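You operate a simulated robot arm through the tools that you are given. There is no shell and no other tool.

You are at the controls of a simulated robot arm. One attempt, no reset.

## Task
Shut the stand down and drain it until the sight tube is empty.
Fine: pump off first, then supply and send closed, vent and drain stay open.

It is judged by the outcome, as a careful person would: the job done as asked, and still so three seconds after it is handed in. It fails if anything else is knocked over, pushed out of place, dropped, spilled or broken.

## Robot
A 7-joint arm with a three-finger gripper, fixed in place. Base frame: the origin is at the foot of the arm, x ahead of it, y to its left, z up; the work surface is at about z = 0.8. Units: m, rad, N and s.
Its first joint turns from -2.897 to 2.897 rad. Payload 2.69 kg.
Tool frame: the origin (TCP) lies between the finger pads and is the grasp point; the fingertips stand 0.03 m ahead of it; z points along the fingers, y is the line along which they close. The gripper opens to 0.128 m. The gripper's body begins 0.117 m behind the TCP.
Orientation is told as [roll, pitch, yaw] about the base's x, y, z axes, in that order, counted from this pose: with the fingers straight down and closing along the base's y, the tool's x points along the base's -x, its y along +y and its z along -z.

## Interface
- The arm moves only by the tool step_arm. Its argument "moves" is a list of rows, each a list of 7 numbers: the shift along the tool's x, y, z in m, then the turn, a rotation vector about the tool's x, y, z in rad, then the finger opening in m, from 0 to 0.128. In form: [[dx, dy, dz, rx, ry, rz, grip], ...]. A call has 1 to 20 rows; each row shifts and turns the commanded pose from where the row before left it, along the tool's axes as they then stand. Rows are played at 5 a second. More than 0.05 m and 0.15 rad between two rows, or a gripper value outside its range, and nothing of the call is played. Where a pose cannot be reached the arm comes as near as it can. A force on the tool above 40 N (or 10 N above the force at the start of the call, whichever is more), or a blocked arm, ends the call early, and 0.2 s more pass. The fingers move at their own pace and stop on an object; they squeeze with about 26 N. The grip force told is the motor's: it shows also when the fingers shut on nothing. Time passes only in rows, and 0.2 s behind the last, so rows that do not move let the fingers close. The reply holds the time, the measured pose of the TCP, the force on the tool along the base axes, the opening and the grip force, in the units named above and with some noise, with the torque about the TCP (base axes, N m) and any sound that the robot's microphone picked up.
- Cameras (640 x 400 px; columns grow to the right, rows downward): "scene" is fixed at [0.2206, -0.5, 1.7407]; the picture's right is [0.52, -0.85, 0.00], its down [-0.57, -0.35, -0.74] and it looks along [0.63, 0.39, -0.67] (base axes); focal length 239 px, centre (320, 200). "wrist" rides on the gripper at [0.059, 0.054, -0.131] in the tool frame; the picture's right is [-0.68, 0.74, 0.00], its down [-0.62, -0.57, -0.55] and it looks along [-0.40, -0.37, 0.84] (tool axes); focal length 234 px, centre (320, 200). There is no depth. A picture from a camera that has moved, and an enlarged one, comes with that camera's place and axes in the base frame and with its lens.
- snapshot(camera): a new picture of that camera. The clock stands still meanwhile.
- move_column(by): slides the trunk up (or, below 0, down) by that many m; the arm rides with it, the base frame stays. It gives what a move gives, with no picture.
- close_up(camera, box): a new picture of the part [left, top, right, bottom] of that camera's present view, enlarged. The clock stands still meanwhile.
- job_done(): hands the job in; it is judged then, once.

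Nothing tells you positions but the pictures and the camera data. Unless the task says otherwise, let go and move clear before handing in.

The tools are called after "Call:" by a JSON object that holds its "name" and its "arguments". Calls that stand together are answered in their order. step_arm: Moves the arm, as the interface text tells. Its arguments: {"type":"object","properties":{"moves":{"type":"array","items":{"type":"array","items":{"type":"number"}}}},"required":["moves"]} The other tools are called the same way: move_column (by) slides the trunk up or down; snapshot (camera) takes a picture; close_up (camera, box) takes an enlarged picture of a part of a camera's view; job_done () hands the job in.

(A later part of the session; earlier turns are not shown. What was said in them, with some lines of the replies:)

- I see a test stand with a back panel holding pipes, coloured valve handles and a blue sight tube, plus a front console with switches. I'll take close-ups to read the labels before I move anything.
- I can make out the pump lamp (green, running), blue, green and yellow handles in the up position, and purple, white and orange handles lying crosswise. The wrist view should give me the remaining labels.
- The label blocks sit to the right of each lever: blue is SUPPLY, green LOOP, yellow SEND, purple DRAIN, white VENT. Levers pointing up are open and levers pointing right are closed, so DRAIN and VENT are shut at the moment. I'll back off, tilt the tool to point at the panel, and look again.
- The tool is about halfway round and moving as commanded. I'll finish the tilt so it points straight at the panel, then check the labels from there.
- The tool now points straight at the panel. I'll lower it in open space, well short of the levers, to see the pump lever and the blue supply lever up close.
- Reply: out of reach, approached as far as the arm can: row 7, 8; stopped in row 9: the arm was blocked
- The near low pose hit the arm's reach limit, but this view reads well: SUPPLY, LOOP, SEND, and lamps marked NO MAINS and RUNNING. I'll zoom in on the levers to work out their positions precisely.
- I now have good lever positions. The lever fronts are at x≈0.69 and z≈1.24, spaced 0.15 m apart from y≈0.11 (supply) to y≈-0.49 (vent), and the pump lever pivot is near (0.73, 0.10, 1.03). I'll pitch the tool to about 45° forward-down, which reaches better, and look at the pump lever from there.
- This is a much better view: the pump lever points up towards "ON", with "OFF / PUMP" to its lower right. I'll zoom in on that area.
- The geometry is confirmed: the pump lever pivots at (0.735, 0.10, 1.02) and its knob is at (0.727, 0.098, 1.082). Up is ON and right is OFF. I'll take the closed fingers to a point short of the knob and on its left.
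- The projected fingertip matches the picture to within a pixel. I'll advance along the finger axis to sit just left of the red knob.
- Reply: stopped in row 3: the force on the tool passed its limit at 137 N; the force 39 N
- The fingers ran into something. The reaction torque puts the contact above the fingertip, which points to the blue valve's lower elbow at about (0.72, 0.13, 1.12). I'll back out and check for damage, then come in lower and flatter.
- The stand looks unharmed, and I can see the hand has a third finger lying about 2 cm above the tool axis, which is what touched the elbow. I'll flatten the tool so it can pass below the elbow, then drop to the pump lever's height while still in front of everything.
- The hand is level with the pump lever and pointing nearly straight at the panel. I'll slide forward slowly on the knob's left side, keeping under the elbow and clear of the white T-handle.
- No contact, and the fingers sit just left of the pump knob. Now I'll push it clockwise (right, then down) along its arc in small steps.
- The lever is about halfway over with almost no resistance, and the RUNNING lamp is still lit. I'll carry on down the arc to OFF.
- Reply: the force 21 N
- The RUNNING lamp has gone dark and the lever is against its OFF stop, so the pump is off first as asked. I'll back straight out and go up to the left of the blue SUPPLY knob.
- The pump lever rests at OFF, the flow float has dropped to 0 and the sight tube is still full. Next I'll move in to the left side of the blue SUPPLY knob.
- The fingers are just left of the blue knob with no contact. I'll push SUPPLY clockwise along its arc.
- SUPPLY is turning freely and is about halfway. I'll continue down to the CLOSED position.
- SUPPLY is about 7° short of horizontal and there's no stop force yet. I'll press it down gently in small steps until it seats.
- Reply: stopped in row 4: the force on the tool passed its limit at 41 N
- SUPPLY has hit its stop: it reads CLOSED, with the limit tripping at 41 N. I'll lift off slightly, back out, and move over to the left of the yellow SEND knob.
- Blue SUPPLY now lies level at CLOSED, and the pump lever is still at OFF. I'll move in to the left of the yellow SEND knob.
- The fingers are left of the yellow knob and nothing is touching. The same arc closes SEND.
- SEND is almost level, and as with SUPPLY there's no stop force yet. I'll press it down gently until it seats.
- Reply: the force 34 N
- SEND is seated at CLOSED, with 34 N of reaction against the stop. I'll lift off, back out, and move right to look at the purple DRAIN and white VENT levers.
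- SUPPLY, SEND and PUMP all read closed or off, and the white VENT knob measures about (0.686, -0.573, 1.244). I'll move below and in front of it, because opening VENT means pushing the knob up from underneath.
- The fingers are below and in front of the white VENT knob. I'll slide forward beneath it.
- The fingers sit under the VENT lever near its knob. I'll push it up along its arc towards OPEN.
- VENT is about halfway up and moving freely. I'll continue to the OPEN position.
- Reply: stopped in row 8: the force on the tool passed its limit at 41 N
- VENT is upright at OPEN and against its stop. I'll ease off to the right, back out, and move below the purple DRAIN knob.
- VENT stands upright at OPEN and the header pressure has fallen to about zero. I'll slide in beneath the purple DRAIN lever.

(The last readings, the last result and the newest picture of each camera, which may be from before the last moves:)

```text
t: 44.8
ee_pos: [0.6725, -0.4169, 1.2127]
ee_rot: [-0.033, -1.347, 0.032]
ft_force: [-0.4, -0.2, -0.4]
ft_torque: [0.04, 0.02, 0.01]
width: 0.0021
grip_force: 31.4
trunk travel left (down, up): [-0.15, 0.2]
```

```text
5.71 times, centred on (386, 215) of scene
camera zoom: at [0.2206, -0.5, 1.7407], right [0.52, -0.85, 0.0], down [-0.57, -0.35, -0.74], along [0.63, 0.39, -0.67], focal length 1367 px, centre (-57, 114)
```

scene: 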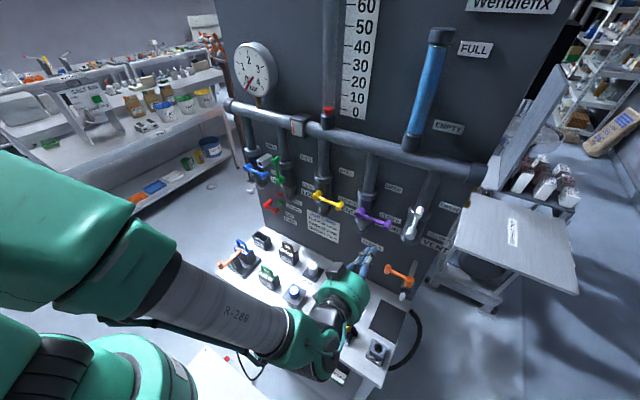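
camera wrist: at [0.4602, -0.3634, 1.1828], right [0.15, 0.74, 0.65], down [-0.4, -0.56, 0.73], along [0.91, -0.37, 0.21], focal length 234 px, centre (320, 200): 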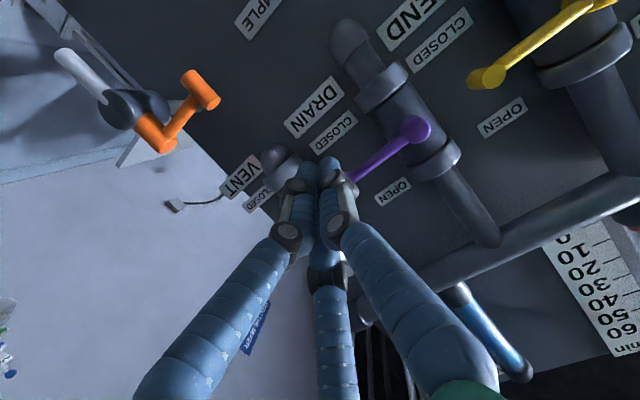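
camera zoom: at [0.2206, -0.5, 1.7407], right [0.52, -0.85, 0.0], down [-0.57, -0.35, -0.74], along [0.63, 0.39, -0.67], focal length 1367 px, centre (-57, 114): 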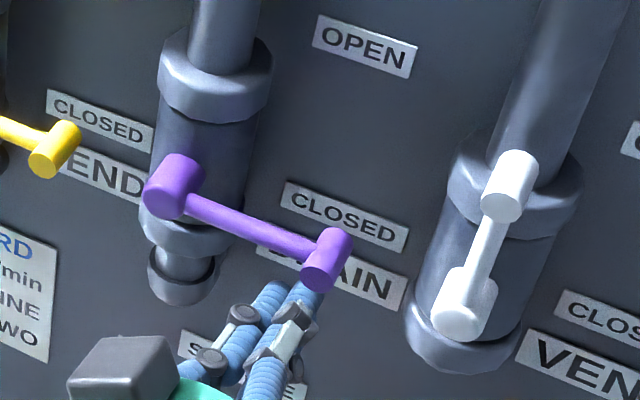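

The fingers are under the DRAIN lever near its knob. I'll push it up through the same arc to OPEN.

Call:
{"name": "step_arm", "arguments": {"moves": [[-0.0055, -0.0003, -0.0013, 0, 0, 0, 0.0], [-0.0055, -0.0003, -0.0013, 0, 0, 0, 0.0], [-0.0098, -0.0019, -0.0023, 0, 0, 0, 0.0], [-0.0098, -0.0019, -0.0023, 0, 0, 0, 0.0], [-0.0103, 0.0009, -0.0024, 0, 0, 0, 0.0], [-0.0103, 0.0009, -0.0024, 0, 0, 0, 0.0], [-0.0098, 0.0036, -0.0023, 0, 0, 0, 0.0], [-0.0098, 0.0036, -0.0023, 0, 0, 0, 0.0], [-0.0086, 0.0061, -0.002, 0, 0, 0, 0.0], [-0.0086, 0.0061, -0.002, 0, 0, 0, 0.0], [-0.0067, 0.0082, -0.0015, 0, 0, 0, 0.0], [-0.0067, 0.0082, -0.0015, 0, 0, 0, 0.0], [-0.0045, 0.0097, -0.001, 0, 0, 0, 0.0], [-0.0035, 0.0087, -0.0008, 0, 0, 0, 0.0], [0, 0.002, 0, 0, 0, 0, 0.0], [0, 0, 0, 0, 0, 0, 0.0]]}}

Call:
{"name": "close_up", "arguments": {"camera": "wrist", "box": [240, 70, 480, 220]}}

Call:
{"name": "close_up", "arguments": {"camera": "scene", "box": [330, 150, 442, 220]}}

Call:
{"name": "snapshot", "arguments": {"camera": "scene"}}

```text
t: 48.2
ee_pos: [0.6708, -0.3636, 1.3225]
ee_rot: [-0.029, -1.345, 0.028]
ft_force: [-5.1, -16.5, -2.9]
ft_torque: [-0.07, 0.01, -0.15]
width: 0.0023
grip_force: 31.8
trunk travel left (down, up): [-0.15, 0.2]
```

```text
2.67 times, centred on (360, 145) of wrist
camera zoom: at [0.5307, -0.3115, 1.2948], right [0.15, 0.74, 0.65], down [-0.4, -0.56, 0.73], along [0.91, -0.37, 0.21], focal length 624 px, centre (213, 347)
```

zoom: 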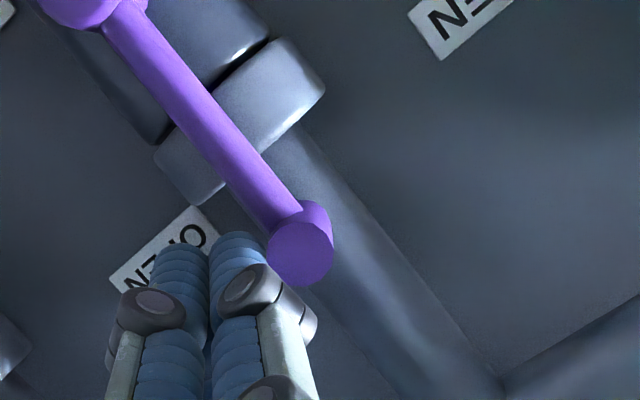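

```text
5.71 times, centred on (386, 185) of scene
camera zoom: at [0.2206, -0.5, 1.7407], right [0.52, -0.85, 0.0], down [-0.57, -0.35, -0.74], along [0.63, 0.39, -0.67], focal length 1367 px, centre (-57, 286)
```

zoom: 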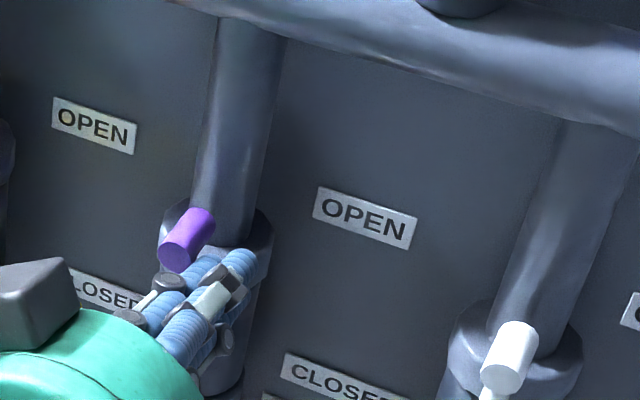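

```text
taken
```

scene: 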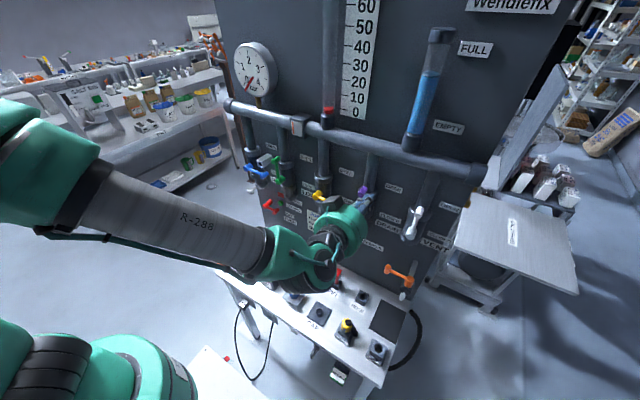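

DRAIN is up at OPEN against its stop, and the sight tube level is already falling. I'll ease off and back well clear while it drains.

Call:
{"name": "step_arm", "arguments": {"moves": [[0, -0.007, 0, 0, 0, 0, 0.0], [0.0083, 0, -0.036, 0, 0, 0, 0.0], [0.0083, 0, -0.036, 0, 0, 0, 0.0], [0.0083, 0.01, -0.036, 0, 0, 0, 0.0], [0, 0.04, 0, 0, 0, 0, 0.0], [0, 0.04, 0, 0, 0, 0, 0.0], [0, 0, 0, 0, 0, 0, 0.0], [0, 0, 0, 0, 0, 0, 0.0]]}}

Call:
{"name": "snapshot", "arguments": {"camera": "scene"}}

Call:
{"name": "close_up", "arguments": {"camera": "scene", "box": [360, 0, 520, 160]}}

Call:
{"name": "close_up", "arguments": {"camera": "scene", "box": [230, 140, 470, 290]}}

```text
t: 50.0
ee_pos: [0.5586, -0.2785, 1.3188]
ee_rot: [-0.03, -1.345, 0.033]
ft_force: [0.1, -0.3, -0.3]
ft_torque: [0.04, 0.0, 0.07]
width: 0.0021
grip_force: 31.3
trunk travel left (down, up): [-0.15, 0.2]
```

```text
taken
```

scene: 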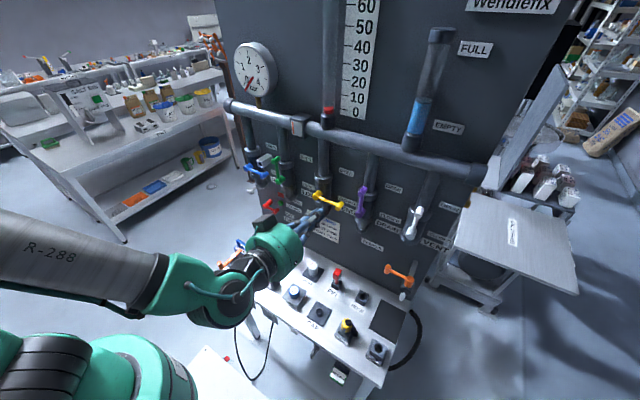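

```text
2.50 times, centred on (440, 80) of scene
camera zoom: at [0.2206, -0.5, 1.7407], right [0.52, -0.85, 0.0], down [-0.57, -0.35, -0.74], along [0.63, 0.39, -0.67], focal length 598 px, centre (20, 500)
```

zoom: 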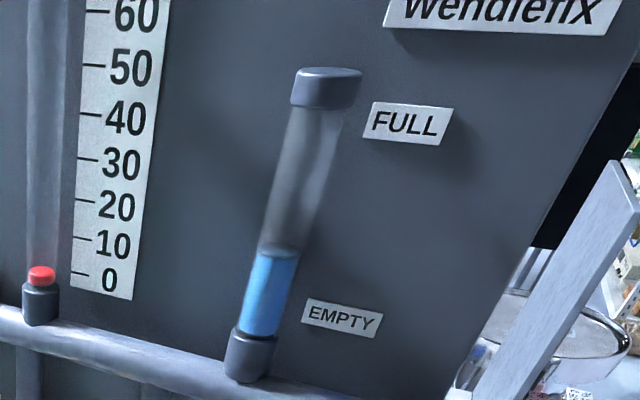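

```text
2.67 times, centred on (350, 215) of scene
camera zoom: at [0.2206, -0.5, 1.7407], right [0.52, -0.85, 0.0], down [-0.57, -0.35, -0.74], along [0.63, 0.39, -0.67], focal length 638 px, centre (240, 160)
```

zoom: 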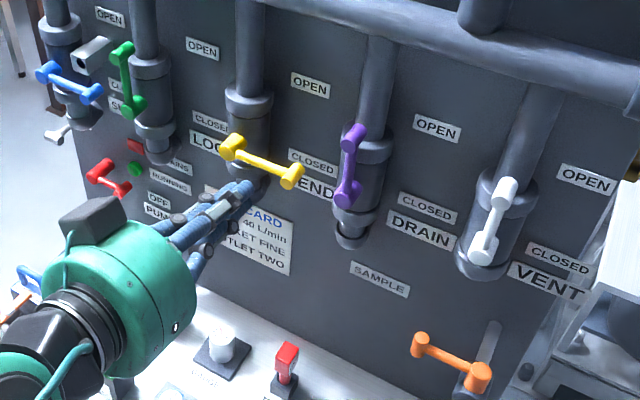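

The tube is draining, with about a third left, and every lever is where it should be. I'll move a bit further clear and wait for it to empty.

Call:
{"name": "step_arm", "arguments": {"moves": [[0.008, 0, -0.036, 0, 0, 0, 0.0], [0.004, 0, -0.018, 0, 0, 0, 0.0], [0, 0, 0, 0, 0, 0, 0.0], [0, 0, 0, 0, 0, 0, 0.0], [0, 0, 0, 0, 0, 0, 0.0], [0, 0, 0, 0, 0, 0, 0.0], [0, 0, 0, 0, 0, 0, 0.0], [0, 0, 0, 0, 0, 0, 0.0], [0, 0, 0, 0, 0, 0, 0.0], [0, 0, 0, 0, 0, 0, 0.0], [0, 0, 0, 0, 0, 0, 0.0], [0, 0, 0, 0, 0, 0, 0.0], [0, 0, 0, 0, 0, 0, 0.0], [0, 0, 0, 0, 0, 0, 0.0], [0, 0, 0, 0, 0, 0, 0.0], [0, 0, 0, 0, 0, 0, 0.0], [0, 0, 0, 0, 0, 0, 0.0], [0, 0, 0, 0, 0, 0, 0.0]]}}

Call:
{"name": "close_up", "arguments": {"camera": "scene", "box": [360, 0, 520, 160]}}

Call:
{"name": "snapshot", "arguments": {"camera": "scene"}}

Call:
{"name": "close_up", "arguments": {"camera": "scene", "box": [230, 140, 470, 290]}}

```text
t: 53.8
ee_pos: [0.503, -0.2793, 1.3215]
ee_rot: [-0.032, -1.346, 0.034]
ft_force: [-0.3, 0.5, -0.3]
ft_torque: [0.01, 0.01, -0.02]
width: 0.0023
grip_force: 31.6
trunk travel left (down, up): [-0.15, 0.2]
```

```text
2.50 times, centred on (440, 80) of scene
camera zoom: at [0.2206, -0.5, 1.7407], right [0.52, -0.85, 0.0], down [-0.57, -0.35, -0.74], along [0.63, 0.39, -0.67], focal length 598 px, centre (20, 500)
```

zoom: 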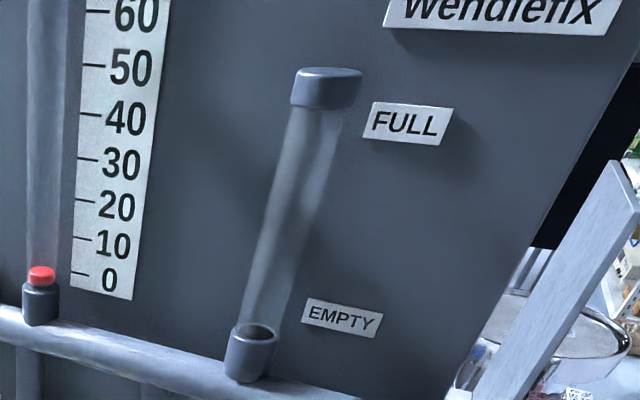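

```text
taken
```

scene: 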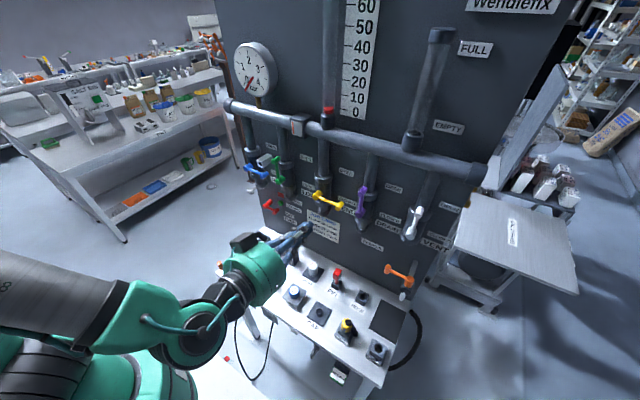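

```text
2.67 times, centred on (350, 215) of scene
camera zoom: at [0.2206, -0.5, 1.7407], right [0.52, -0.85, 0.0], down [-0.57, -0.35, -0.74], along [0.63, 0.39, -0.67], focal length 638 px, centre (240, 160)
```

zoom: 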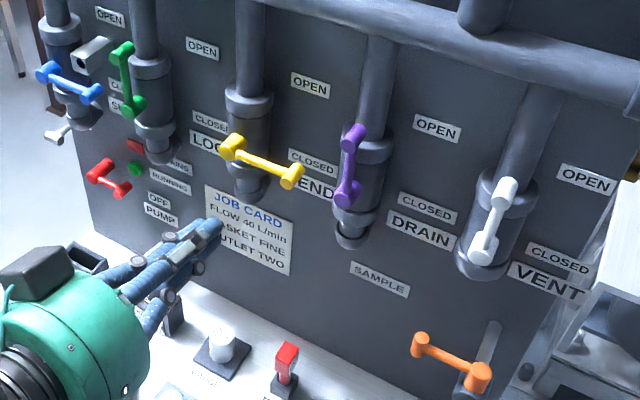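

The tube looks empty. Before handing in, I'll take a last close look at the bottom of the tube, the pump and supply levers, and the console.

Call:
{"name": "close_up", "arguments": {"camera": "scene", "box": [390, 90, 454, 160]}}

Call:
{"name": "close_up", "arguments": {"camera": "scene", "box": [230, 140, 342, 210]}}

Call:
{"name": "close_up", "arguments": {"camera": "scene", "box": [200, 220, 456, 400]}}

```text
5.71 times, centred on (422, 125) of scene
camera zoom: at [0.2206, -0.5, 1.7407], right [0.52, -0.85, 0.0], down [-0.57, -0.35, -0.74], along [0.63, 0.39, -0.67], focal length 1367 px, centre (-263, 629)
```

zoom: 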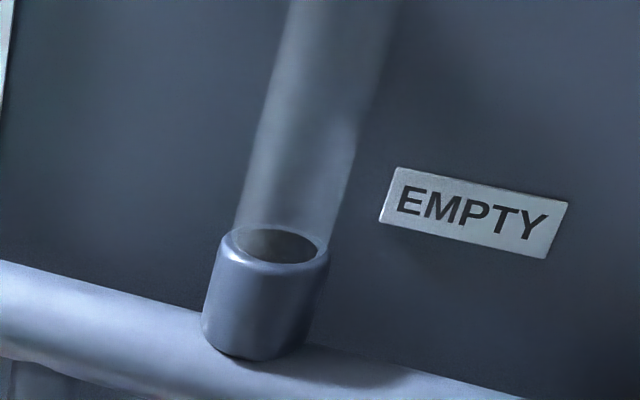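

```text
5.71 times, centred on (286, 175) of scene
camera zoom: at [0.2206, -0.5, 1.7407], right [0.52, -0.85, 0.0], down [-0.57, -0.35, -0.74], along [0.63, 0.39, -0.67], focal length 1367 px, centre (514, 343)
```

zoom: 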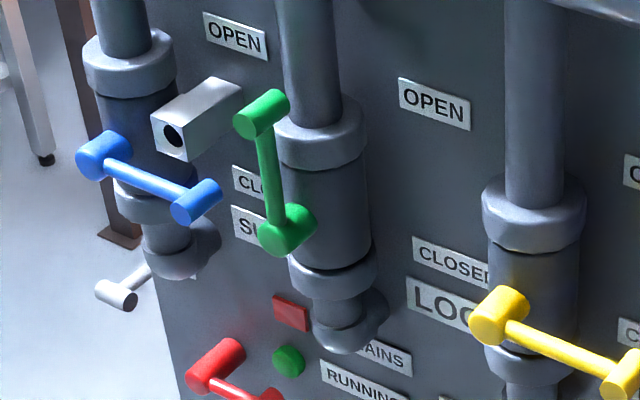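

```text
2.22 times, centred on (328, 310) of scene
camera zoom: at [0.2206, -0.5, 1.7407], right [0.52, -0.85, 0.0], down [-0.57, -0.35, -0.74], along [0.63, 0.39, -0.67], focal length 532 px, centre (302, -44)
```

zoom: 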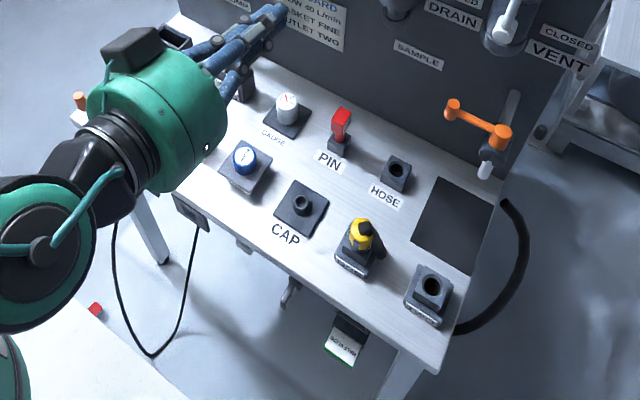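

The sight tube is empty, the pump lever is at OFF with its lamp dark, and SUPPLY and SEND are closed. VENT and DRAIN are open, the part of the console I can see is undisturbed, and the arm is clear, so I'm handing in.

Call:
{"name": "job_done", "arguments": {}}

```text
The job is handed in.
```

The stand is shut down and drained: the sight tube is empty, and I've handed the job in.

- **Pump:** turned off first. The lever is at OFF, the RUNNING lamp is out and the flow reads 0.
- **Supply and send:** both closed, each pushed until it reached its stop.
- **Vent and drain:** both open and left open. I opened the vent before the drain.

**Contact with the stand:** on my first approach to the pump lever, the gripper bumped something, most likely the elbow below the supply valve. The force peaked at 137 N before the arm stopped. I backed out and came in lower. In the pictures since then nothing looks moved or broken, and I saw no spills.

I left the loop valve, sample tap and console parts alone. In the last pictures the arm hid the left end of the console, but it never worked near there.
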